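You operate a simulated robot arm through the tools that you are given. There is no shell and no other tool.

Carry out the task below with a simulated robot arm. There is one attempt and no reset: what you move stays moved.

TASK
Test the mushroom button on the running middle machine, then get it running again.
Fine: push it in, press start once to prove that nothing runs, pull it out and start when the ready lamp is lit. Hands out of the turret and off hot parts, other controls stay. Where these are worked on the way, their far stop is far enough and under half their travel is too little: mushroom button.

The check looks at the end state, three seconds after you hand in, the way a careful person would. Anything else that was tipped, shoved, dropped, spilled or broken makes it a failure.

THE ROBOT
A 7-joint arm with a two-finger parallel gripper on a trunk, on a base that drives. Base frame: it is fixed to the floor where the robot stands at the start and does not move with it; the origin is under the middle of the robot, x ahead of it, y to its left, z up. Units: m, degrees, N and s.
Its first joint turns from -166.0 to 166.0 degrees. Places, roughly: air knob [0.5, 0.1, 1]; batch knob [0.5, 0.2, 0.5]; blower lever [0.5, 0.1, 0.7]; bottom display [0.7, 0.3, 1.1]; bottom heat knob [0.6, 0.4, 1]; bottom reset button [0.6, 0.5, 1]; counter zero button [0.5, 0.2, 0.7]; desk bleed button [0.5, 0.1, 0.8]; desk valve lever [0.4, 0.2, 0.9]; drain lever [0.5, 0.1, 0.5]; hand wheel [0.7, -0.2, 0.8]; jog button [0.6, 0.6, 0.9]; knurl heat knob [0.5, 0.4, 1]; knurl reset button [0.5, 0.5, 1]; main switch [0.6, -0.2, 1]; middle desk [0.7, 0.3, 0.6]. Payload 3.43 kg.
The TCP is the grasp point between the finger pads, 0.03 m short of the fingertips. In the tool frame z runs along the fingers and y along their closing line. The gripper opens to 0.094 m. The fingers are 0.028 m wide and 0.01 m thick; the gripper's body (0.05 by 0.096 m) begins 0.055 m behind the TCP.
Orientation is told as [roll, pitch, yaw] about the base's x, y, z axes, in that order, counted from this pose: with the fingers straight down and closing along the base's y, the tool's x points along the base's -x, its y along +y and its z along -z.

THE INTERFACE
- The arm moves only by the tool step_arm. Its argument "series" is a list of rows, each an object (a shift or turn left out is 0, a gripper value left out holds the last) with "angular": the turn, a rotation vector about the tool's x, y, z in units of 120 degrees (1.0 is 120 degrees), a list of three; "slide": the shift along the tool's x, y, z in units of 250 mm (1.0 is 250 mm), a list of three; "jaw": the opening, from 0 (shut) to 1 (fully open). In form: [{"angular": [ax, ay, az], "slide": [dx, dy, dz], "jaw": jaw}, ...]. A call has 1 to 20 rows; each row is the pose to reach, as a shift and turn from the pose commanded when the call began, along the tool's axes at that moment. A call with a number of a shift or a turn outside -1 to 1 is refused whole. Each row takes 0.2 s and may step no farther than 0.05 m and 8.6 degrees from the row before; otherwise, or with a gripper value out of range, the whole call is refused. Where a pose cannot be reached the arm comes as near as it can. A force on the tool above 90 N (or 10 N above the force at the start of the call, whichever is more), or a blocked arm, ends the call early, and 0.2 s more pass. The fingers move at their own pace (about 0.045 m/s each) and stop on an object; they squeeze with about 26 N. The grip force told is the motor's: it shows also when the fingers shut on nothing. Time passes only in rows, and 0.2 s behind the last, so rows that repeat a pose let the fingers close. The reply holds the time, the measured pose of the TCP, the force on the tool along the base axes, the opening and the grip force, in the units named above and with some noise, with the torque about the TCP (base axes, N m) and any sound that the robot's microphone picked up, and new pictures: "show" is both (left out), scene, wrist or none.
- Cameras (640 x 400 px; columns grow to the right, rows downward): "scene" is now at [0.0187, 0.2695, 1.4206]; the picture's right is [-0.13, -0.99, 0.00], its down [-0.37, 0.05, -0.93] and it looks along [0.92, -0.12, -0.37] (base axes); focal length 214 px, centre (320, 200). "wrist" rides on the gripper at [0.076, 0.014, -0.103] in the tool frame; the picture's right is [-0.18, 0.98, 0.00], its down [-0.75, -0.14, -0.64] and it looks along [-0.63, -0.12, 0.77] (tool axes); focal length 243 px, centre (320, 200). There is no depth. A picture from a camera that has moved, and an enlarged one, comes with that camera's place and axes in the base frame and with its lens. The place of the scene camera against the robot may be out by one fixed shift of up to 0.025 m in any direction.
- drive_base(legs): drives the robot by 1 to 6 legs, each [ahead, turn to the left] in m and degrees, along the robot's own axes; the way and the turn of a leg run together, so that a leg with both is an arc; at most 1.5 m and 180 degrees a leg. The arm and the cameras ride along, it lands a little off, and it stops where it bumps. It gives what a move gives, and a new picture of the scene camera.
- turn_head(pan, tilt): turns the head with the scene camera to pan (to the left, within 120 degrees either way) and tilt (down, from -29 to 69), counted from straight ahead of the robot. It gives what a move gives, and a new picture of the scene camera.
- enlarge(camera, box): a new picture of the part [left, top, right, bottom] of that camera's present view, enlarged. It takes no simulated time.
- hand_in(): hands the job in; it is judged then, once.

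Nothing tells you exact positions but the pictures and the camera data. Unless the task says otherwise, let go and move clear before handing in.

The tools are called as a command line: name --argument value ..., lists and objects as JSON in quotes. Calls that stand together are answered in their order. step_arm: Moves the arm, as the interface text tells. Its arguments: {"type":"object","properties":{"series":{"type":"array"},"show":{"type":"string","enum":["both","scene","wrist","none"]}},"required":["series"]} The other tools are called the same way: drive_base (legs) drives the base; turn_head (pan, tilt) turns the head that bears the scene camera; enlarge (camera, box) takes an enlarged picture of a part of a camera's view; hand_in () hands the job in.

At the start:

```text
clock: 0.0
ee_pos: [0.5904, 0.0892, 1.4696]
ee_rot: [0.0, 0.0, 0.1]
wrist_force: [1.0, 0.0, -0.3]
torque: [0.02, 0.03, -0.02]
width: 0.0941
gripper_force: 0.0
robot x, y, heading: [-0.0052, 0.0336, -0.3]
head pan, tilt: [-7.3, 21.7]
```

scene: 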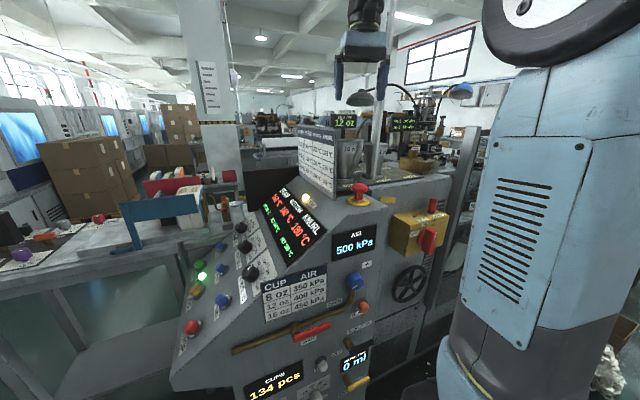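
wrist: 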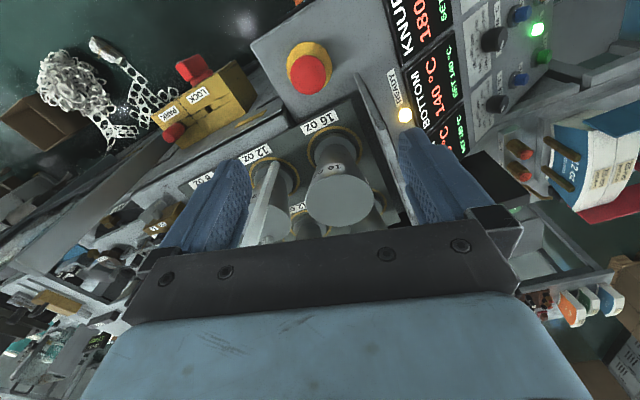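

I see the middle machine's desk ahead, with a red mushroom button on a yellow collar near the top and a lit green button on the left of the panel. I'll enlarge the views to read the labels before moving.

enlarge --camera "scene" --box '[160, 200, 320, 350]'

enlarge --camera "scene" --box '[280, 110, 460, 290]'

enlarge --camera "scene" --box '[220, 260, 400, 400]'

enlarge --camera "wrist" --box '[240, 0, 600, 200]'

```text
2.67 times, centred on (240, 275) of scene
camera zoom: at [0.0187, 0.2695, 1.4206], right [-0.13, -0.99, 0.0], down [-0.37, 0.05, -0.93], along [0.92, -0.12, -0.37], focal length 572 px, centre (533, 0)
```

zoom: 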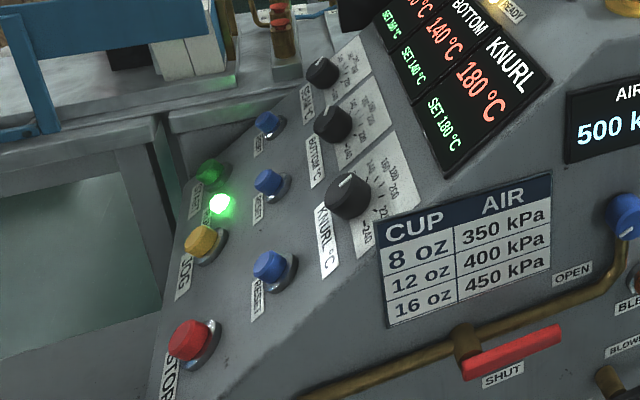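

```text
2.22 times, centred on (370, 200) of scene
camera zoom: at [0.0187, 0.2695, 1.4206], right [-0.13, -0.99, 0.0], down [-0.37, 0.05, -0.93], along [0.92, -0.12, -0.37], focal length 477 px, centre (209, 200)
```

zoom: 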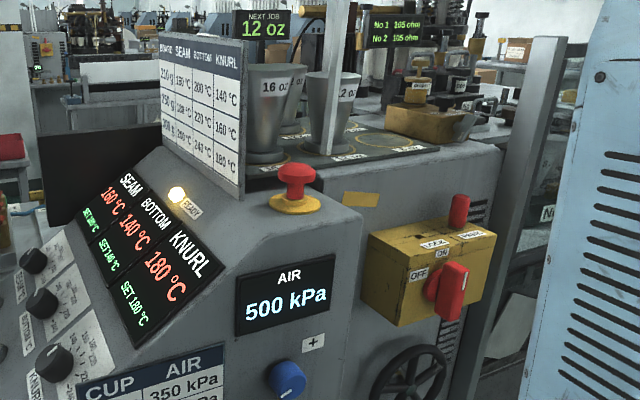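

```text
2.86 times, centred on (310, 330) of scene
camera zoom: at [0.0187, 0.2695, 1.4206], right [-0.13, -0.99, 0.0], down [-0.37, 0.05, -0.93], along [0.92, -0.12, -0.37], focal length 613 px, centre (349, -171)
```

zoom: 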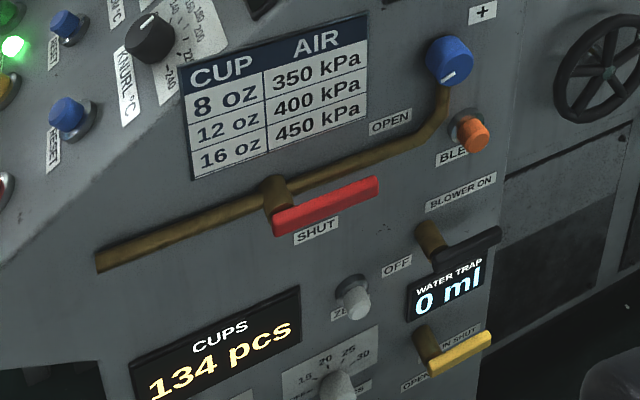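

```text
1.78 times, centred on (420, 100) of wrist
camera zoom: at [0.5143, 0.1036, 1.5725], right [0.18, 0.98, 0.0], down [0.75, -0.14, 0.64], along [0.63, -0.12, -0.77], focal length 431 px, centre (142, 378)
```

zoom: 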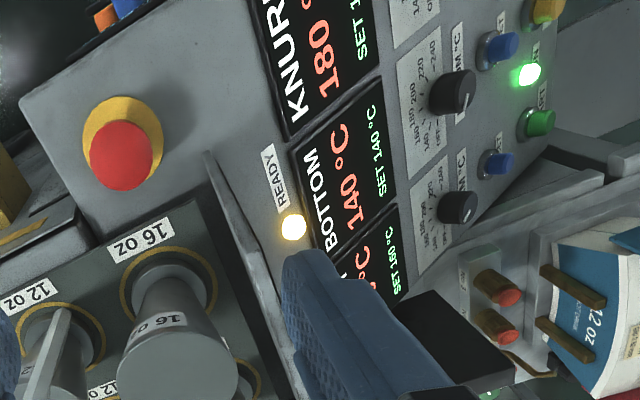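

The mushroom button sits on the desk top, and two rays put it at about (0.59, 0.07, 1.21), nearly under the gripper. The heat panel slopes down to the left. Next I'll read the labels at the green button and look more closely at the mushroom.

enlarge --camera "scene" --box '[165, 225, 245, 285]'

enlarge --camera "scene" --box '[320, 165, 400, 225]'

enlarge --camera "wrist" --box '[480, 0, 600, 75]'

enlarge --camera "wrist" --box '[240, 20, 420, 130]'

```text
6.67 times, centred on (205, 255) of scene
camera zoom: at [0.0187, 0.2695, 1.4206], right [-0.13, -0.99, 0.0], down [-0.37, 0.05, -0.93], along [0.92, -0.12, -0.37], focal length 1430 px, centre (1087, -167)
```

zoom: 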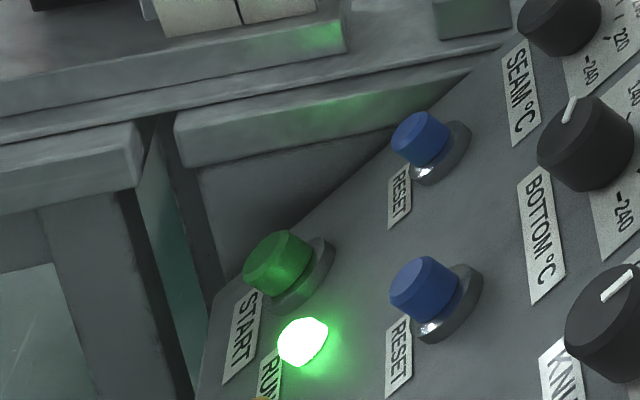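

```text
6.67 times, centred on (360, 195) of scene
camera zoom: at [0.0187, 0.2695, 1.4206], right [-0.13, -0.99, 0.0], down [-0.37, 0.05, -0.93], along [0.92, -0.12, -0.37], focal length 1430 px, centre (53, 233)
```

zoom: 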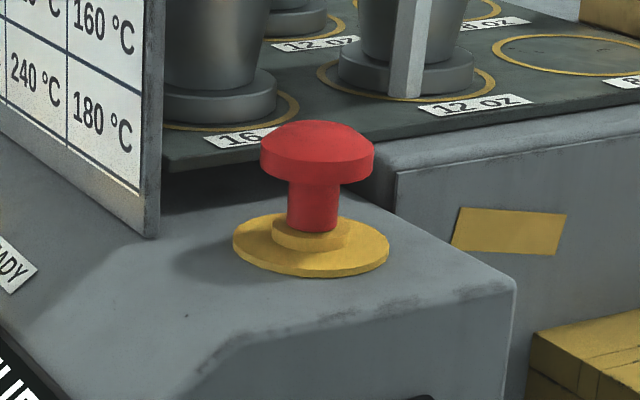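

```text
5.33 times, centred on (540, 38) of wrist
camera zoom: at [0.5143, 0.1036, 1.5725], right [0.18, 0.98, 0.0], down [0.75, -0.14, 0.64], along [0.63, -0.12, -0.77], focal length 1294 px, centre (-853, 1067)
```

zoom: 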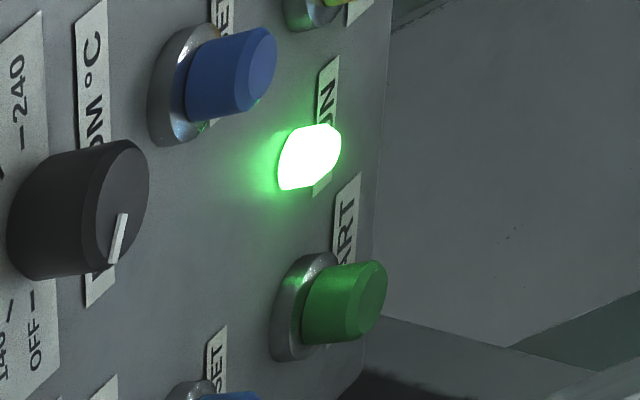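

```text
3.56 times, centred on (330, 75) of wrist
camera zoom: at [0.5143, 0.1036, 1.5725], right [0.18, 0.98, 0.0], down [0.75, -0.14, 0.64], along [0.63, -0.12, -0.77], focal length 863 px, centre (284, 644)
```

zoom: 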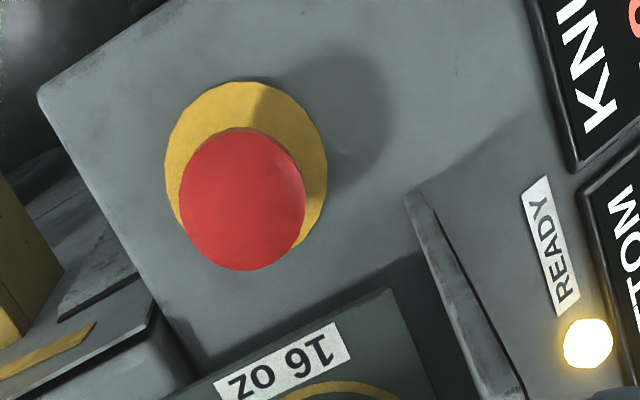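

The mushroom stem is vertical, with the sign to its left-rear and the turret behind it. I'll yaw the gripper 45° so both stay clear of its body, centre over the button and go partway down with the jaw open.

step_arm --series '[{"angular": [0, 0, -0.0625], "slide": [0.002, -0.02, 0.05]}, {"angular": [0, 0, -0.125], "slide": [0.004, -0.04, 0.12]}, {"angular": [0, 0, -0.1875], "slide": [0.008, -0.068, 0.2]}, {"angular": [0, 0, -0.25], "slide": [0.008, -0.068, 0.28]}, {"angular": [0, 0, -0.3125], "slide": [0.008, -0.068, 0.36]}, {"angular": [0, 0, -0.375], "slide": [0.008, -0.068, 0.44]}, {"angular": [0, 0, -0.375], "slide": [0.008, -0.068, 0.44]}]'

```text
clock: 1.6
ee_pos: [0.5889, 0.0741, 1.3614]
ee_rot: [0.0, 0.0, 45.3]
wrist_force: [0.2, -0.8, 0.4]
torque: [0.02, 0.01, 0.01]
width: 0.0938
gripper_force: 0.1
robot x, y, heading: [-0.004, 0.0399, -0.1]
head pan, tilt: [-7.3, 21.7]
camera scene: at [0.0186, 0.2695, 1.4206], right [-0.13, -0.99, 0.0], down [-0.37, 0.05, -0.93], along [0.92, -0.12, -0.37], focal length 214 px, centre (320, 200)
camera wrist: at [0.5254, 0.0301, 1.4638], right [-0.57, 0.82, 0.0], down [0.63, 0.44, 0.64], along [0.53, 0.36, -0.77], focal length 243 px, centre (320, 200)
```

scene: 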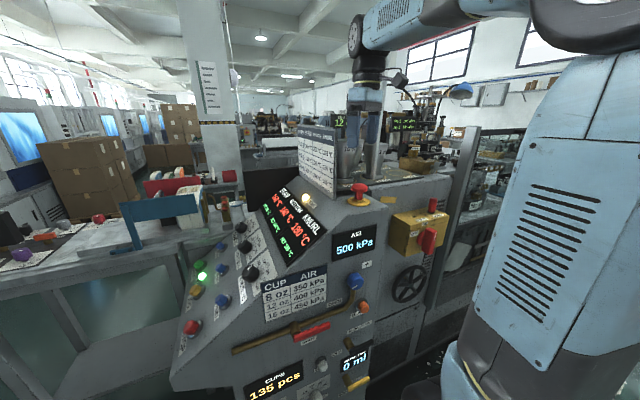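
wrist: 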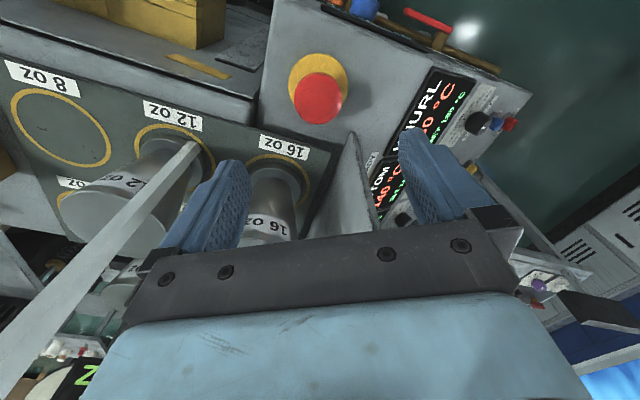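

The button lies on the tool axis within about 3 mm. I'll shut the fingers and go down to just above the cap.

step_arm --series '[{"slide": [0.0085, -0.0085, 0], "jaw": 0}, {"slide": [0.0085, -0.0085, 0.05], "jaw": 0}, {"slide": [0.0085, -0.0085, 0.1], "jaw": 0}, {"slide": [0.0085, -0.0085, 0.15], "jaw": 0}, {"slide": [0.0085, -0.0085, 0.2], "jaw": 0}, {"slide": [0.0085, -0.0085, 0.24], "jaw": 0}, {"slide": [0.0085, -0.0085, 0.28], "jaw": 0}, {"slide": [0.0085, -0.0085, 0.28], "jaw": 0}]'

enlarge --camera "scene" --box '[320, 120, 420, 215]'

```text
clock: 3.4
ee_pos: [0.5874, 0.0692, 1.2908]
ee_rot: [0.0, 0.0, 45.0]
wrist_force: [-0.2, -0.2, 0.2]
torque: [0.01, -0.02, 0.03]
width: 0.0004
gripper_force: 25.3
robot x, y, heading: [-0.0087, 0.0351, 0.2]
head pan, tilt: [-7.3, 21.7]
camera scene: at [0.0186, 0.2695, 1.4206], right [-0.13, -0.99, 0.0], down [-0.37, 0.05, -0.93], along [0.92, -0.12, -0.37], focal length 214 px, centre (320, 200)
camera wrist: at [0.524, 0.0257, 1.3935], right [-0.57, 0.82, 0.0], down [0.63, 0.43, 0.64], along [0.53, 0.36, -0.77], focal length 243 px, centre (320, 200)
```

scene: 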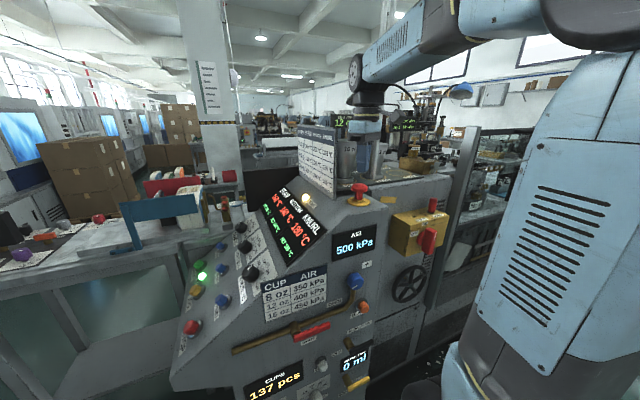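
wrist: 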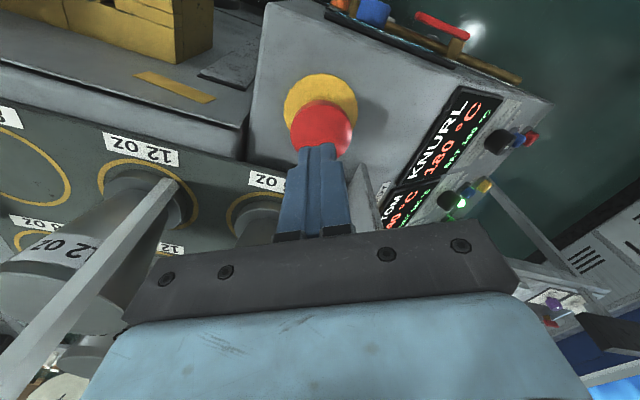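

```text
4.21 times, centred on (370, 168) of scene
camera zoom: at [0.0186, 0.2695, 1.4206], right [-0.13, -0.99, 0.0], down [-0.37, 0.05, -0.93], along [0.92, -0.12, -0.37], focal length 903 px, centre (110, 337)
```

zoom: 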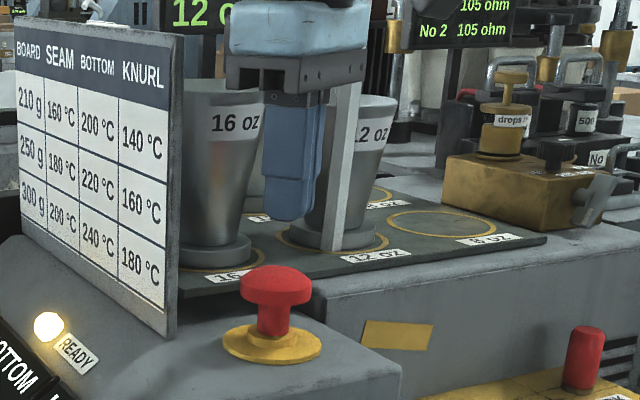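

The shut fingertips are about 4 cm above the cap and centred within a few millimetres. I'll press down in small steps and watch the force.

step_arm --series '[{"slide": [-0.016, 0, 0.04]}, {"slide": [-0.016, 0, 0.08]}, {"slide": [-0.016, 0, 0.11]}, {"slide": [-0.016, 0, 0.13]}, {"slide": [-0.016, 0, 0.15]}, {"slide": [-0.016, 0, 0.165]}, {"slide": [-0.016, 0, 0.18]}, {"slide": [-0.016, 0, 0.19]}]'

enlarge --camera "scene" --box '[320, 140, 420, 220]'

```text
clock: 5.2
ee_pos: [0.5891, 0.0735, 1.2456]
ee_rot: [-0.1, -0.2, 45.1]
wrist_force: [2.3, -2.3, 19.5]
torque: [-0.04, -0.1, 0.09]
width: 0.0001
gripper_force: 25.5
robot x, y, heading: [-0.0029, 0.0352, -0.1]
head pan, tilt: [-7.3, 21.7]
camera scene: at [0.0181, 0.2694, 1.4207], right [-0.13, -0.99, 0.0], down [-0.37, 0.05, -0.93], along [0.92, -0.12, -0.37], focal length 214 px, centre (320, 200)
camera wrist: at [0.5259, 0.0289, 1.3469], right [-0.57, 0.82, 0.0], down [0.63, 0.43, 0.64], along [0.53, 0.36, -0.77], focal length 243 px, centre (320, 200)
```

scene: 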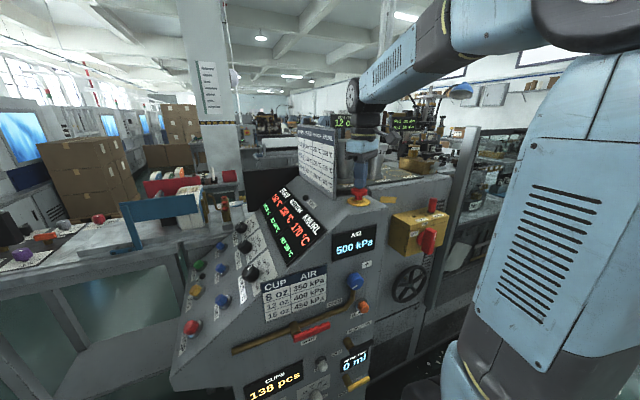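
wrist: 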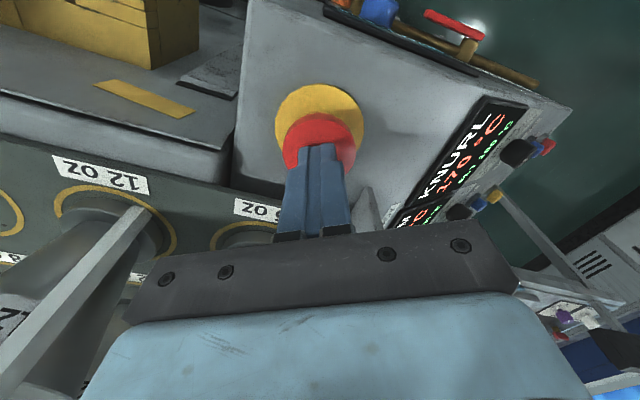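

```text
5.00 times, centred on (370, 180) of scene
camera zoom: at [0.0181, 0.2694, 1.4207], right [-0.13, -0.99, 0.0], down [-0.37, 0.05, -0.93], along [0.92, -0.12, -0.37], focal length 1072 px, centre (70, 300)
```

zoom: 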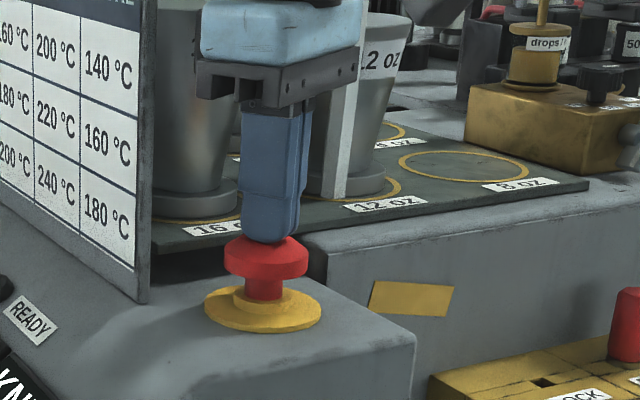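

The run and ready lamps are out, so the button has tripped. I'll push a little farther to make sure it reaches its stop.

step_arm --series '[{"slide": [0, 0, 0.012]}, {"slide": [0, 0, 0.024]}, {"slide": [0, 0, 0.036]}, {"slide": [0, 0, 0.036]}]' --show "wrist"

enlarge --camera "scene" --box '[320, 140, 420, 220]'

```text
clock: 6.1
ee_pos: [0.5897, 0.0725, 1.2444]
ee_rot: [-0.9, -1.0, 45.3]
wrist_force: [-7.0, 1.3, 30.8]
torque: [0.05, 0.18, 0.01]
width: 0.0
gripper_force: 25.8
robot x, y, heading: [-0.0031, 0.038, 0.2]
head pan, tilt: [-7.3, 21.7]
stopped in row 4: the force on the tool passed its limit at 91 N (the readings are from after the stop); the commanded pose is now the measured one
camera wrist: at [0.5237, 0.0285, 1.3455], right [-0.57, 0.82, -0.01], down [0.62, 0.43, 0.66], along [0.54, 0.37, -0.75], focal length 243 px, centre (320, 200)
```

wrist: 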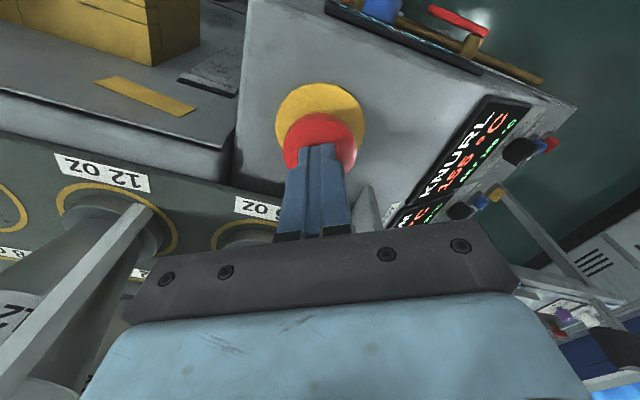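

```text
5.00 times, centred on (370, 180) of scene
camera zoom: at [0.0153, 0.2694, 1.4207], right [-0.13, -0.99, 0.0], down [-0.36, 0.05, -0.93], along [0.92, -0.12, -0.37], focal length 1072 px, centre (70, 300)
```

zoom: 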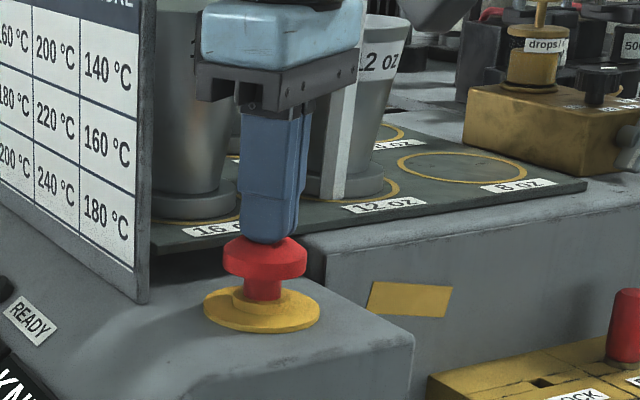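

The button is hard against its stop; the force passed 90 N with no further travel. I'll lift straight up above the sign and then swing left toward the start button, which I put at about (0.725, 0.63, 0.89).

step_arm --series '[{"slide": [0, 0, -0.1]}, {"slide": [0, 0, -0.3]}, {"slide": [0, 0, -0.5]}, {"slide": [0, 0, -0.7]}, {"slide": [0, 0, -0.8]}, {"slide": [-0.1, 0.12, -0.8]}, {"slide": [-0.2, 0.24, -0.8]}, {"slide": [-0.3, 0.37, -0.8]}, {"slide": [-0.4, 0.49, -0.8]}, {"slide": [-0.5, 0.61, -0.8]}, {"slide": [-0.6, 0.73, -0.8]}, {"slide": [-0.68, 0.83, -0.8]}, {"slide": [-0.764, 0.933, -0.8]}, {"slide": [-0.764, 0.933, -0.8]}]'

enlarge --camera "scene" --box '[320, 140, 420, 220]'

enlarge --camera "scene" --box '[165, 200, 325, 300]'

```text
clock: 9.1
ee_pos: [0.5592, 0.3715, 1.4381]
ee_rot: [-0.3, -0.4, 45.1]
wrist_force: [0.3, 0.3, 0.0]
torque: [0.02, 0.0, 0.01]
width: 0.0
gripper_force: 26.0
robot x, y, heading: [-0.0042, 0.0365, -0.1]
head pan, tilt: [-7.3, 21.7]
camera scene: at [0.0188, 0.2695, 1.4206], right [-0.13, -0.99, 0.0], down [-0.37, 0.05, -0.93], along [0.92, -0.12, -0.37], focal length 214 px, centre (320, 200)
camera wrist: at [0.4944, 0.3281, 1.5399], right [-0.57, 0.82, 0.0], down [0.62, 0.43, 0.65], along [0.54, 0.36, -0.76], focal length 243 px, centre (320, 200)
```

scene: 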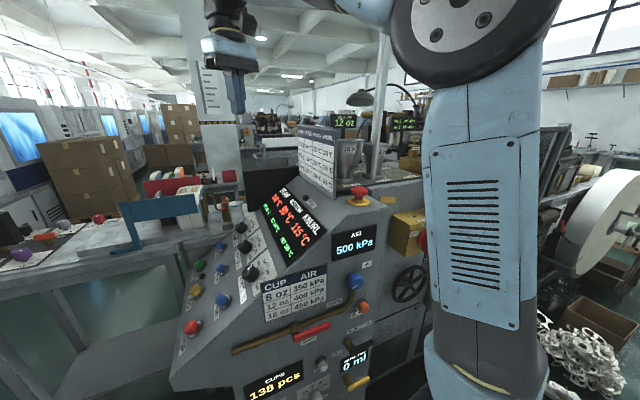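
wrist: 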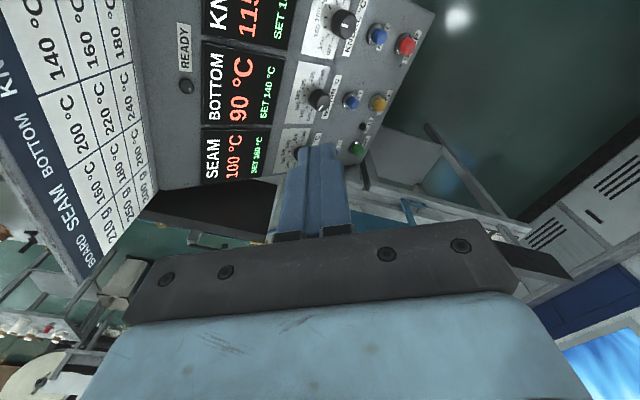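

```text
5.00 times, centred on (370, 180) of scene
camera zoom: at [0.0188, 0.2695, 1.4206], right [-0.13, -0.99, 0.0], down [-0.37, 0.05, -0.93], along [0.92, -0.12, -0.37], focal length 1072 px, centre (70, 300)
```

zoom: 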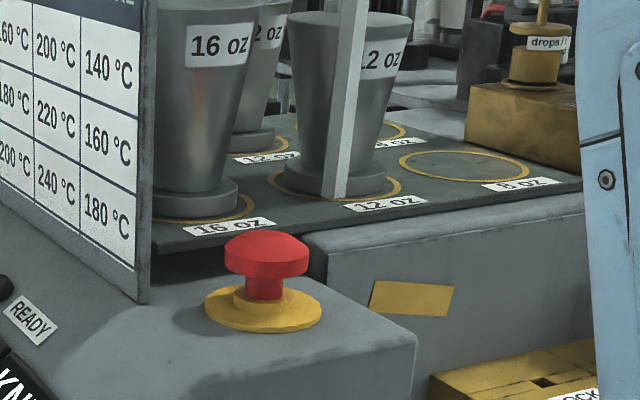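

```text
4.00 times, centred on (245, 250) of scene
camera zoom: at [0.0188, 0.2695, 1.4206], right [-0.13, -0.99, 0.0], down [-0.37, 0.05, -0.93], along [0.92, -0.12, -0.37], focal length 858 px, centre (620, 0)
```

zoom: 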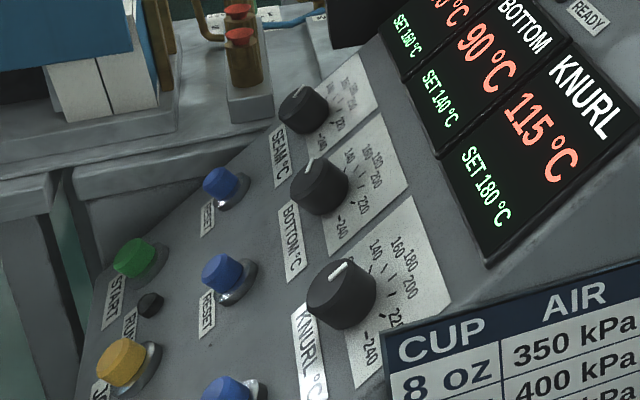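

The mushroom is latched in and the run lamp is off. I'll enlarge the wrist view to fix the start button and the panel's slope.

enlarge --camera "wrist" --box '[270, 10, 430, 190]'

```text
2.22 times, centred on (350, 100) of wrist
camera zoom: at [0.4944, 0.3281, 1.5399], right [-0.57, 0.82, 0.0], down [0.62, 0.43, 0.65], along [0.54, 0.36, -0.76], focal length 539 px, centre (253, 422)
```

zoom: 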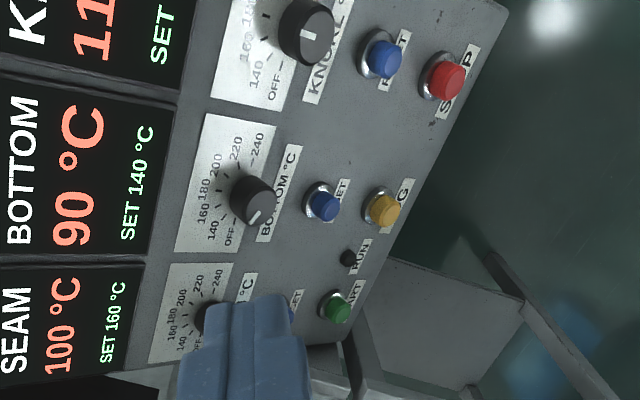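

Two wrist views put start at roughly (0.72, 0.61, 0.91). I'll go closer with the jaw open to fix it better.

step_arm --series '[{"slide": [-0.1, 0.03, 0.12], "jaw": 1}, {"slide": [-0.2, 0.06, 0.25], "jaw": 1}, {"slide": [-0.3, 0.09, 0.38], "jaw": 1}, {"slide": [-0.4, 0.12, 0.52], "jaw": 1}, {"slide": [-0.5, 0.15, 0.66], "jaw": 1}, {"slide": [-0.58, 0.17, 0.78], "jaw": 1}, {"slide": [-0.65, 0.198, 0.88], "jaw": 1}, {"slide": [-0.65, 0.198, 0.88], "jaw": 1}]'

enlarge --camera "wrist" --box '[200, 0, 440, 150]'

```text
clock: 10.9
ee_pos: [0.6427, 0.5239, 1.2212]
ee_rot: [-0.4, -0.5, 45.1]
wrist_force: [-0.2, 0.0, -0.3]
torque: [-0.01, 0.0, 0.0]
width: 0.0941
gripper_force: 0.1
robot x, y, heading: [-0.0031, 0.0326, -0.1]
head pan, tilt: [-7.3, 21.7]
camera scene: at [0.0189, 0.2695, 1.4206], right [-0.13, -0.99, 0.0], down [-0.37, 0.05, -0.93], along [0.92, -0.12, -0.37], focal length 214 px, centre (320, 200)
camera wrist: at [0.5784, 0.4793, 1.3224], right [-0.57, 0.82, 0.0], down [0.62, 0.43, 0.65], along [0.54, 0.36, -0.76], focal length 243 px, centre (320, 200)
```

scene: 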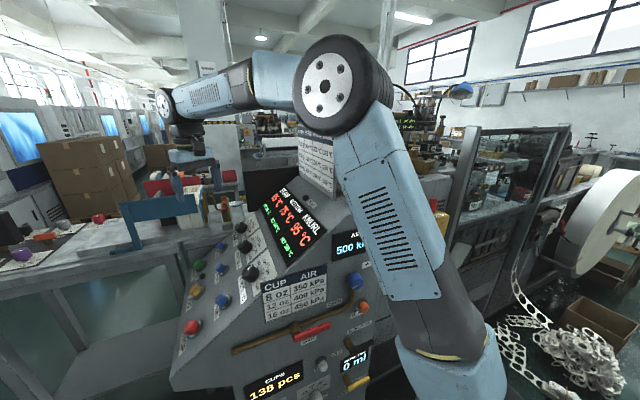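
wrist: 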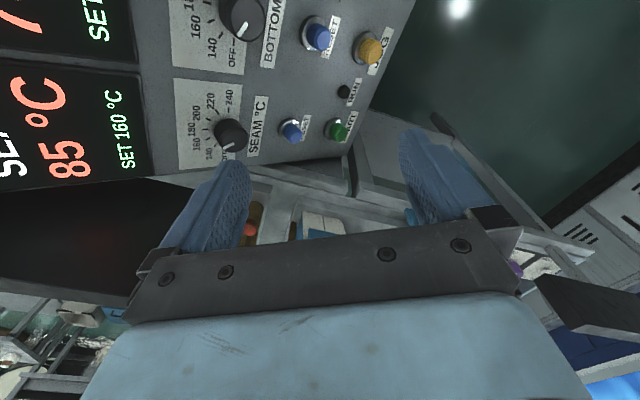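

```text
2.67 times, centred on (320, 75) of wrist
camera zoom: at [0.5784, 0.4793, 1.3224], right [-0.57, 0.82, 0.0], down [0.62, 0.43, 0.65], along [0.54, 0.36, -0.76], focal length 647 px, centre (320, 533)
```

zoom: 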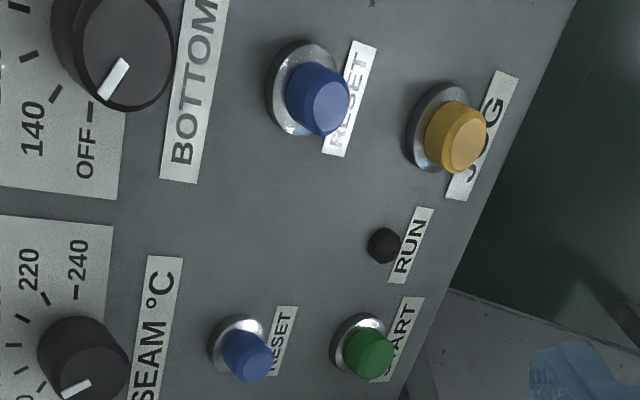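

My estimates now agree on the start cap at about (0.723, 0.625, 0.892), with the panel turned about 17° and sloping about 35°. I'll go to a stand-off above it and tilt the tool 20° toward the panel's normal.

step_arm --series '[{"slide": [-0.09, 0.026, 0.12], "angular": [0, 0, 0]}, {"slide": [-0.18, 0.052, 0.25], "angular": [0.0368, 0.0196, 0]}, {"slide": [-0.27, 0.078, 0.37], "angular": [0.0735, 0.0393, 0]}, {"slide": [-0.36, 0.104, 0.5], "angular": [0.11, 0.0589, 0]}, {"slide": [-0.45, 0.13, 0.63], "angular": [0.147, 0.0785, 0]}, {"slide": [-0.558, 0.159, 0.764], "angular": [0.147, 0.0785, 0]}, {"slide": [-0.558, 0.159, 0.764], "angular": [0.147, 0.0785, 0]}]'

enlarge --camera "wrist" --box '[240, 40, 400, 140]'

enlarge --camera "scene" --box '[140, 150, 300, 300]'

```text
clock: 12.5
ee_pos: [0.7155, 0.6506, 1.0303]
ee_rot: [-18.2, 8.8, 43.7]
wrist_force: [-0.1, 1.1, 0.1]
torque: [0.05, -0.02, -0.01]
width: 0.0942
gripper_force: 0.1
robot x, y, heading: [-0.005, 0.0353, 0.2]
head pan, tilt: [-7.3, 21.7]
camera scene: at [0.019, 0.2696, 1.4206], right [-0.13, -0.99, 0.0], down [-0.37, 0.05, -0.93], along [0.92, -0.12, -0.37], focal length 214 px, centre (320, 200)
camera wrist: at [0.6384, 0.6418, 1.1333], right [-0.55, 0.77, -0.33], down [0.57, 0.63, 0.53], along [0.62, 0.1, -0.78], focal length 243 px, centre (320, 200)
```

scene: 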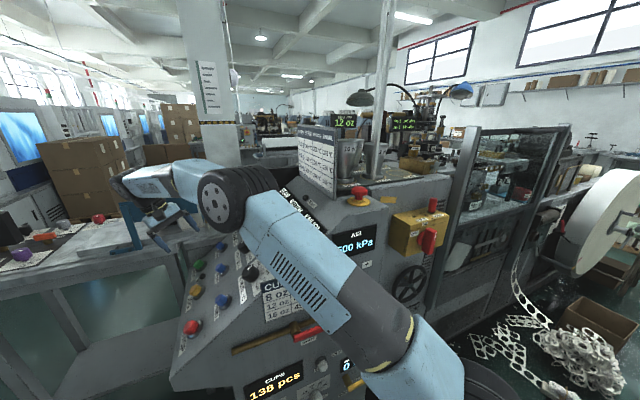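
wrist: 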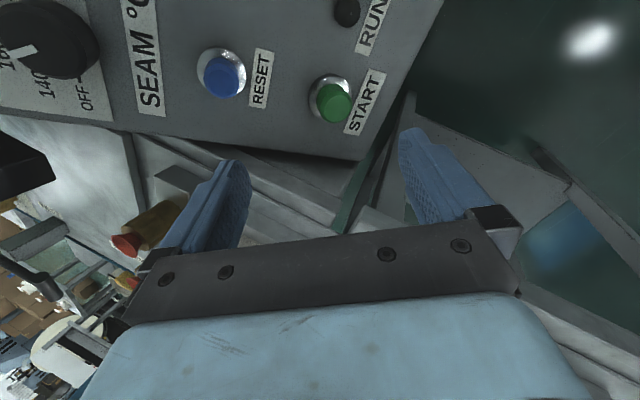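

```text
4.00 times, centred on (320, 90) of wrist
camera zoom: at [0.6384, 0.6418, 1.1333], right [-0.55, 0.77, -0.33], down [0.57, 0.63, 0.53], along [0.62, 0.1, -0.78], focal length 970 px, centre (320, 640)
```

zoom: 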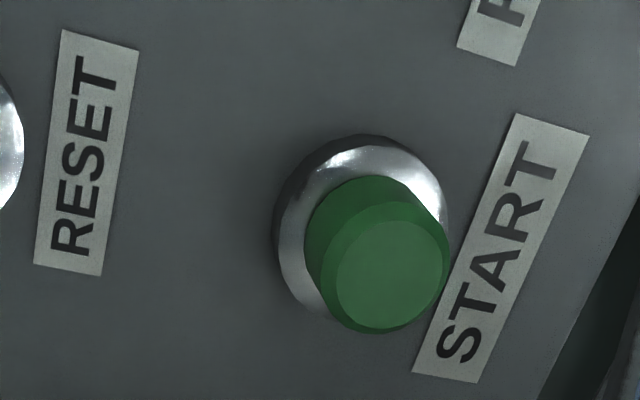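

```text
2.67 times, centred on (220, 225) of scene
camera zoom: at [0.019, 0.2696, 1.4206], right [-0.13, -0.99, 0.0], down [-0.37, 0.05, -0.93], along [0.92, -0.12, -0.37], focal length 572 px, centre (587, 133)
```

zoom: 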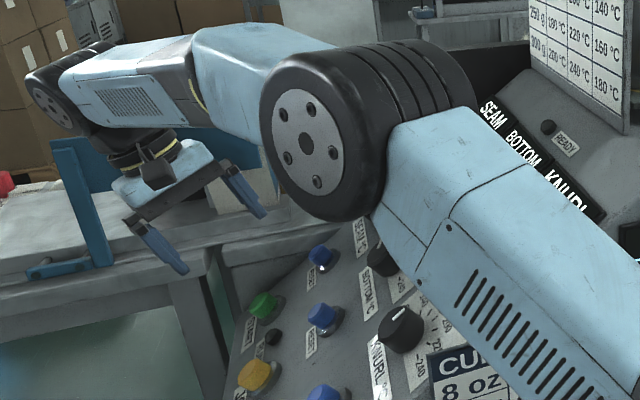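

Start is clearly labelled and lies at about X −10, Y +16, Z +138 mm in the tool frame. I'll shut the fingers, line up and move to roughly 3–4 cm from it.

step_arm --series '[{"slide": [-0.02, 0.03, 0], "jaw": 0}, {"slide": [-0.0416, 0.065, 0.05], "jaw": 0}, {"slide": [-0.0416, 0.065, 0.1], "jaw": 0}, {"slide": [-0.0416, 0.065, 0.15], "jaw": 0}, {"slide": [-0.0416, 0.065, 0.2], "jaw": 0}, {"slide": [-0.0416, 0.065, 0.25], "jaw": 0}, {"slide": [-0.0416, 0.065, 0.28], "jaw": 0}, {"slide": [-0.0416, 0.065, 0.28], "jaw": 0}]'

enlarge --camera "wrist" --box '[240, 60, 400, 200]'

enlarge --camera "scene" --box '[160, 200, 260, 300]'

```text
clock: 14.3
ee_pos: [0.7182, 0.6442, 0.9576]
ee_rot: [-18.1, 8.8, 43.7]
wrist_force: [0.4, -0.2, 0.3]
torque: [0.03, 0.01, -0.01]
width: 0.0003
gripper_force: 25.7
robot x, y, heading: [-0.0061, 0.0372, 0.0]
head pan, tilt: [-7.3, 21.7]
camera scene: at [0.0189, 0.2696, 1.4206], right [-0.13, -0.99, 0.0], down [-0.37, 0.05, -0.93], along [0.92, -0.12, -0.37], focal length 214 px, centre (320, 200)
camera wrist: at [0.6421, 0.635, 1.0607], right [-0.55, 0.77, -0.33], down [0.57, 0.63, 0.53], along [0.62, 0.1, -0.78], focal length 243 px, centre (320, 200)
```

scene: 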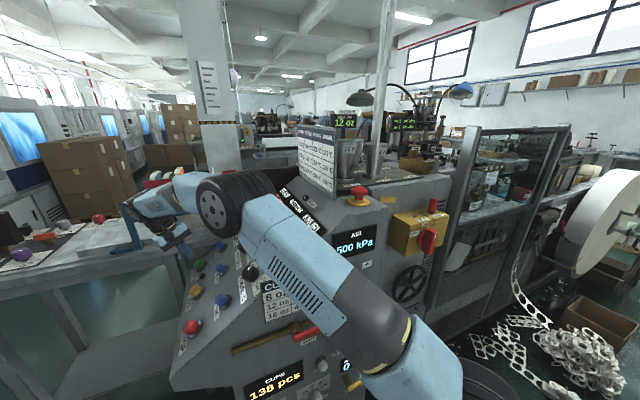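
wrist: 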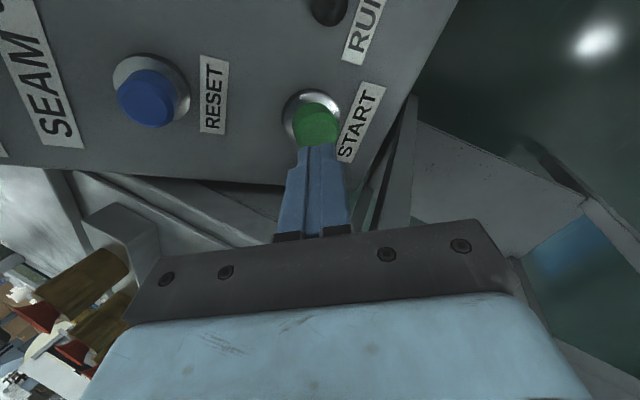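

```text
2.86 times, centred on (320, 130) of wrist
camera zoom: at [0.6421, 0.635, 1.0607], right [-0.55, 0.77, -0.33], down [0.57, 0.63, 0.53], along [0.62, 0.1, -0.78], focal length 693 px, centre (320, 400)
```

zoom: 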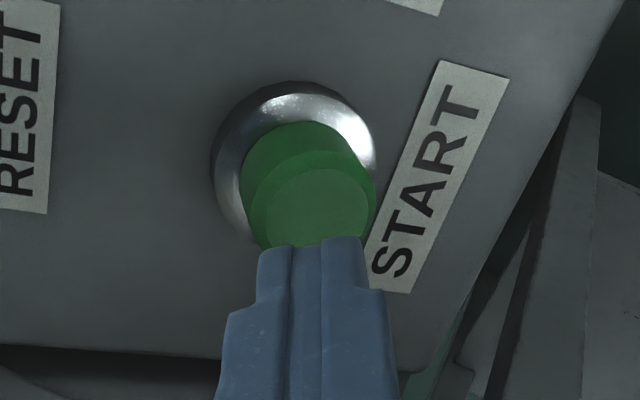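

```text
4.00 times, centred on (210, 250) of scene
camera zoom: at [0.0189, 0.2696, 1.4206], right [-0.13, -0.99, 0.0], down [-0.37, 0.05, -0.93], along [0.92, -0.12, -0.37], focal length 858 px, centre (760, 0)
```

zoom: 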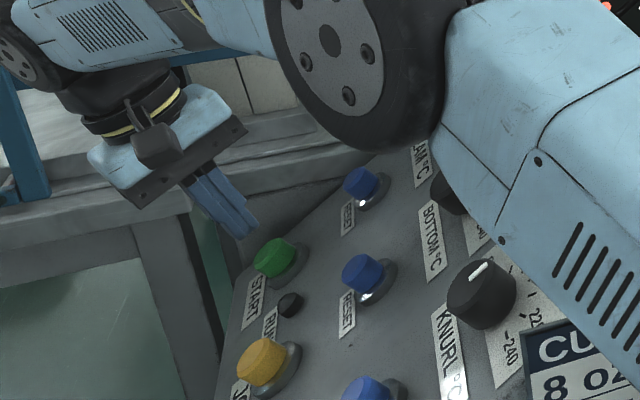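

The fingertips are lined up with the cap, about 2–4 cm off. I'll advance in small steps to press start for the proof test.

step_arm --series '[{"slide": [0.01, 0, 0.03]}, {"slide": [0.01, 0, 0.06]}, {"slide": [0.01, 0, 0.08]}, {"slide": [0.01, 0, 0.1]}, {"slide": [0.01, 0, 0.112]}, {"slide": [0.01, 0, 0.124]}]' --show "wrist"

enlarge --camera "scene" --box '[160, 200, 260, 300]'

enlarge --camera "wrist" --box '[240, 60, 400, 200]'

```text
clock: 15.7
ee_pos: [0.7195, 0.6337, 0.9303]
ee_rot: [-18.2, 8.6, 43.7]
wrist_force: [-1.0, 2.8, 15.1]
torque: [-0.3, 0.01, -0.01]
width: 0.0002
gripper_force: 26.1
robot x, y, heading: [-0.0042, 0.0361, 0.0]
head pan, tilt: [-7.3, 21.7]
heard: click
camera wrist: at [0.6439, 0.6238, 1.0334], right [-0.55, 0.77, -0.33], down [0.56, 0.63, 0.53], along [0.62, 0.11, -0.78], focal length 243 px, centre (320, 200)
```

wrist: 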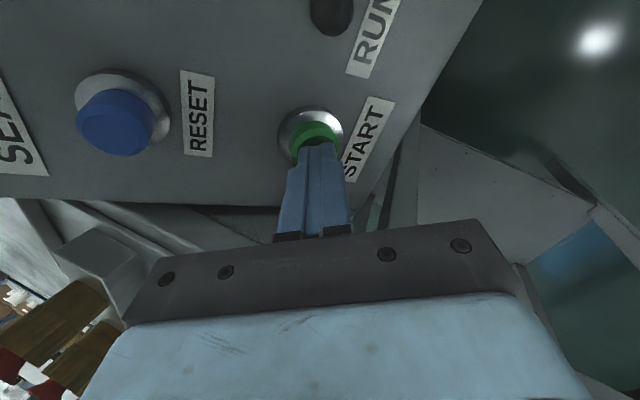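

```text
4.00 times, centred on (210, 250) of scene
camera zoom: at [0.0182, 0.2693, 1.4207], right [-0.13, -0.99, 0.0], down [-0.37, 0.05, -0.93], along [0.92, -0.12, -0.37], focal length 858 px, centre (760, 0)
```

zoom: 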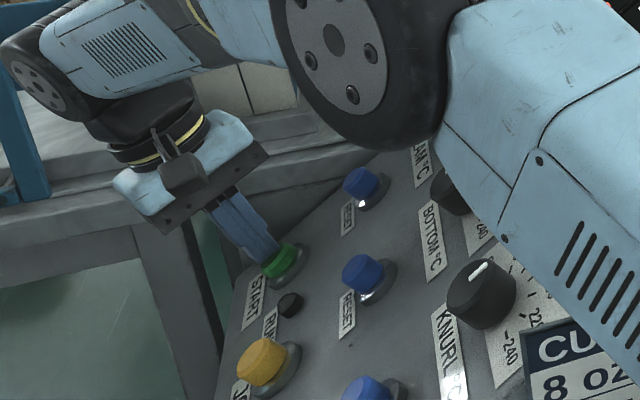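

```text
2.86 times, centred on (320, 130) of wrist
camera zoom: at [0.6439, 0.6238, 1.0334], right [-0.55, 0.77, -0.33], down [0.56, 0.63, 0.53], along [0.62, 0.11, -0.78], focal length 693 px, centre (320, 400)
```

zoom: 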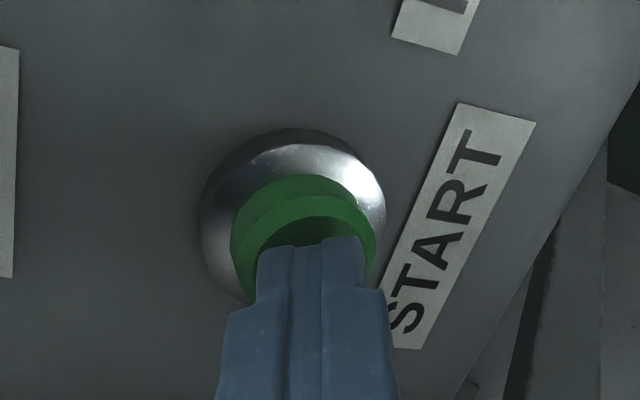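

I heard a click and the run lamp stayed dark, so start was pressed once and nothing runs. I'll back off along the tool axis, undo the tilt and head back up to the mushroom.

step_arm --series '[{"slide": [0, 0, -0.1]}, {"slide": [0, 0, -0.2]}, {"slide": [0, 0, -0.3]}, {"slide": [0.12, -0.077, -0.41], "angular": [-0.024, -0.013, 0]}, {"slide": [0.24, -0.154, -0.52], "angular": [-0.049, -0.026, 0]}, {"slide": [0.36, -0.231, -0.63], "angular": [-0.0735, -0.039, 0]}, {"slide": [0.48, -0.308, -0.74], "angular": [-0.098, -0.052, 0]}, {"slide": [0.6, -0.385, -0.845], "angular": [-0.123, -0.065, 0]}, {"slide": [0.725, -0.462, -0.949], "angular": [-0.147, -0.0785, 0]}, {"slide": [0.725, -0.462, -0.949], "angular": [-0.147, -0.0785, 0]}]'

enlarge --camera "scene" --box '[160, 180, 340, 310]'

```text
clock: 17.9
ee_pos: [0.6423, 0.5105, 1.2142]
ee_rot: [-0.2, -0.6, 45.3]
wrist_force: [0.2, 0.3, -0.5]
torque: [-0.02, -0.01, -0.05]
width: 0.0001
gripper_force: 25.7
robot x, y, heading: [-0.0054, 0.0407, -0.3]
head pan, tilt: [-7.3, 21.7]
camera scene: at [0.0187, 0.2697, 1.4206], right [-0.13, -0.99, 0.0], down [-0.37, 0.05, -0.93], along [0.92, -0.12, -0.37], focal length 214 px, centre (320, 200)
camera wrist: at [0.5784, 0.4655, 1.3159], right [-0.57, 0.82, 0.0], down [0.63, 0.43, 0.65], along [0.54, 0.37, -0.76], focal length 243 px, centre (320, 200)
```

scene: 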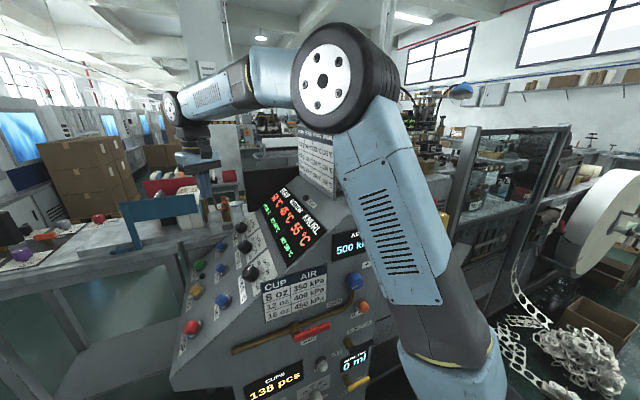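
wrist: 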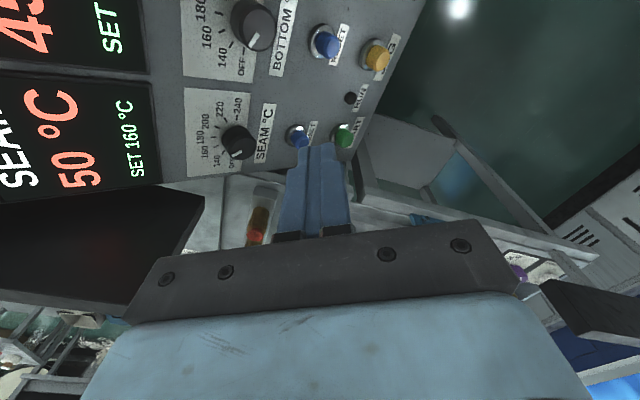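

```text
3.08 times, centred on (250, 245) of scene
camera zoom: at [0.0187, 0.2697, 1.4206], right [-0.13, -0.99, 0.0], down [-0.37, 0.05, -0.93], along [0.92, -0.12, -0.37], focal length 660 px, centre (535, 62)
```

zoom: 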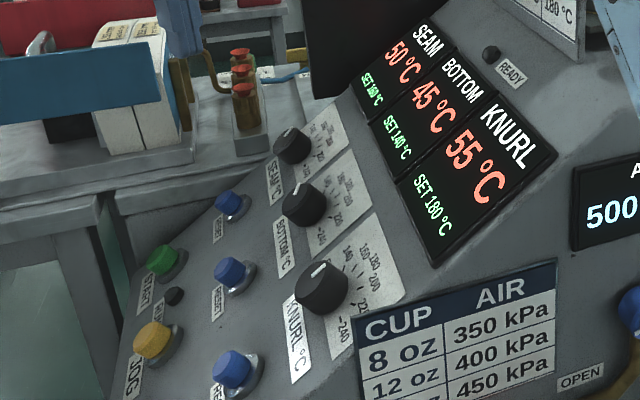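

Start has sprung back and the run lamp is still dark. I'll now go up and back to the mushroom with the jaw open.

step_arm --series '[{"slide": [0.1, -0.05, -0.14]}, {"slide": [0.2, -0.1, -0.28]}, {"slide": [0.32, -0.155, -0.41]}, {"slide": [0.44, -0.21, -0.53]}, {"slide": [0.56, -0.27, -0.65]}, {"slide": [0.68, -0.33, -0.76]}, {"slide": [0.8, -0.39, -0.864]}]' --show "none"

step_arm --series '[{"slide": [0.1, -0.12, 0], "jaw": 1}, {"slide": [0.2, -0.24, 0], "jaw": 1}, {"slide": [0.3, -0.36, 0], "jaw": 1}, {"slide": [0.4, -0.48, 0], "jaw": 1}, {"slide": [0.5, -0.59, 0], "jaw": 1}, {"slide": [0.588, -0.696, 0], "jaw": 1}, {"slide": [0.588, -0.696, 0], "jaw": 1}, {"slide": [0.588, -0.696, 0], "jaw": 1}]'

```text
clock: 19.5
ee_pos: [0.5687, 0.3008, 1.4326]
ee_rot: [-0.4, -0.4, 45.2]
wrist_force: [1.5, 0.0, -0.1]
torque: [-0.03, 0.01, -0.01]
width: 0.0
gripper_force: 25.5
robot x, y, heading: [-0.0037, 0.0363, -0.1]
head pan, tilt: [-7.3, 21.7]
```

```text
clock: 21.3
ee_pos: [0.5873, 0.074, 1.429]
ee_rot: [-0.4, -0.4, 45.2]
wrist_force: [-0.4, -0.6, -0.2]
torque: [0.04, 0.0, -0.01]
width: 0.0937
gripper_force: 0.0
robot x, y, heading: [-0.0026, 0.0364, 0.0]
head pan, tilt: [-7.3, 21.7]
camera scene: at [0.0186, 0.2696, 1.4206], right [-0.13, -0.99, 0.0], down [-0.37, 0.05, -0.93], along [0.92, -0.12, -0.37], focal length 214 px, centre (320, 200)
camera wrist: at [0.5227, 0.0291, 1.5314], right [-0.57, 0.82, 0.0], down [0.62, 0.43, 0.65], along [0.54, 0.37, -0.76], focal length 243 px, centre (320, 200)
```

scene: 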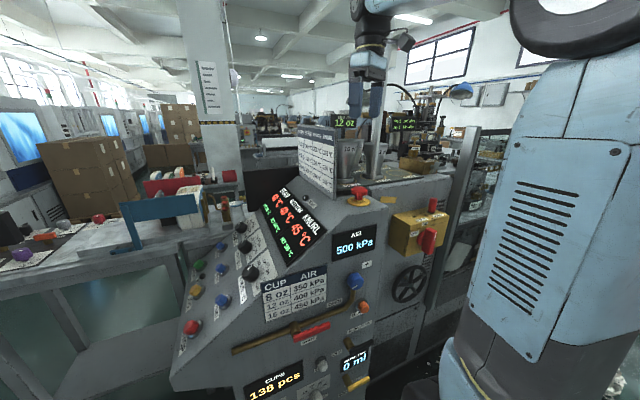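
wrist: 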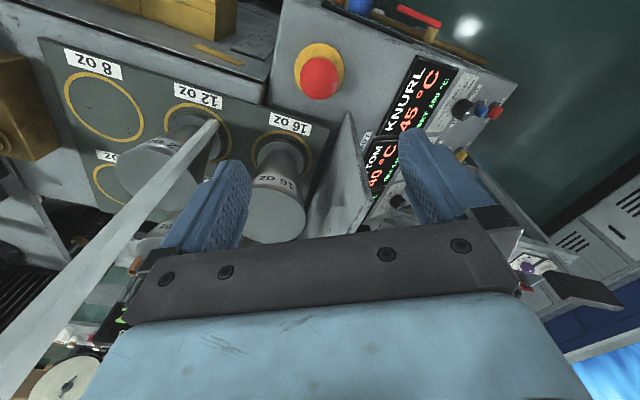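

The cap lies on the tool axis. I'll go down along it with the jaw open and stop just above the cap to check.

step_arm --series '[{"slide": [0, 0, 0.15]}, {"slide": [0, 0, 0.3]}, {"slide": [0, 0, 0.45]}, {"slide": [0, 0, 0.58]}, {"slide": [0, 0, 0.64]}, {"slide": [0, 0, 0.64]}]'

enlarge --camera "scene" --box '[320, 140, 420, 220]'

```text
clock: 22.7
ee_pos: [0.5905, 0.0725, 1.2688]
ee_rot: [-0.4, -0.5, 45.2]
wrist_force: [-0.2, -1.0, -0.1]
torque: [0.02, 0.01, -0.01]
width: 0.0939
gripper_force: 0.0
robot x, y, heading: [-0.0046, 0.0356, 0.1]
head pan, tilt: [-7.3, 21.7]
camera scene: at [0.0186, 0.2695, 1.4206], right [-0.13, -0.99, 0.0], down [-0.37, 0.05, -0.93], along [0.92, -0.12, -0.37], focal length 214 px, centre (320, 200)
camera wrist: at [0.525, 0.0287, 1.3709], right [-0.57, 0.82, -0.01], down [0.62, 0.43, 0.65], along [0.54, 0.37, -0.76], focal length 243 px, centre (320, 200)
```

scene: 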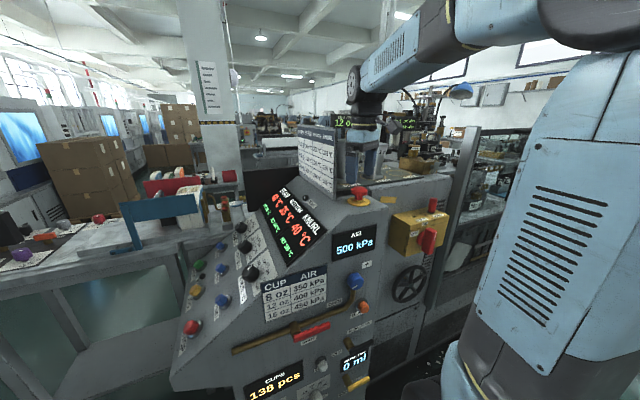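
wrist: 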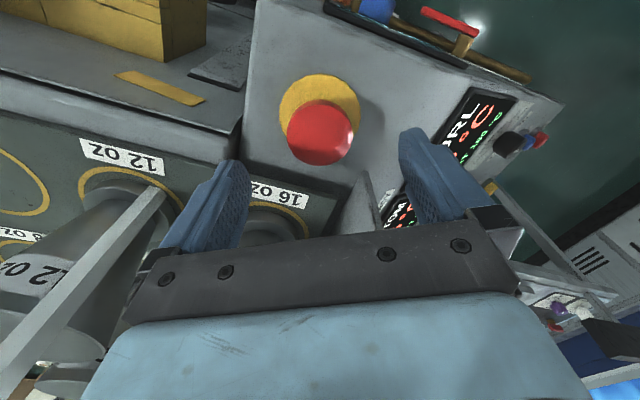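

```text
5.00 times, centred on (370, 180) of scene
camera zoom: at [0.0186, 0.2695, 1.4206], right [-0.13, -0.99, 0.0], down [-0.37, 0.05, -0.93], along [0.92, -0.12, -0.37], focal length 1072 px, centre (70, 300)
```

zoom: 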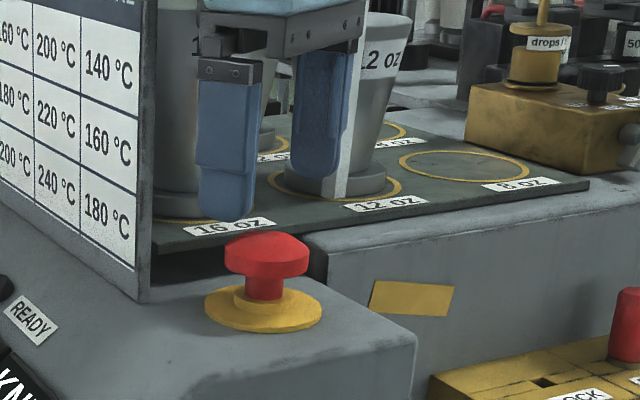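

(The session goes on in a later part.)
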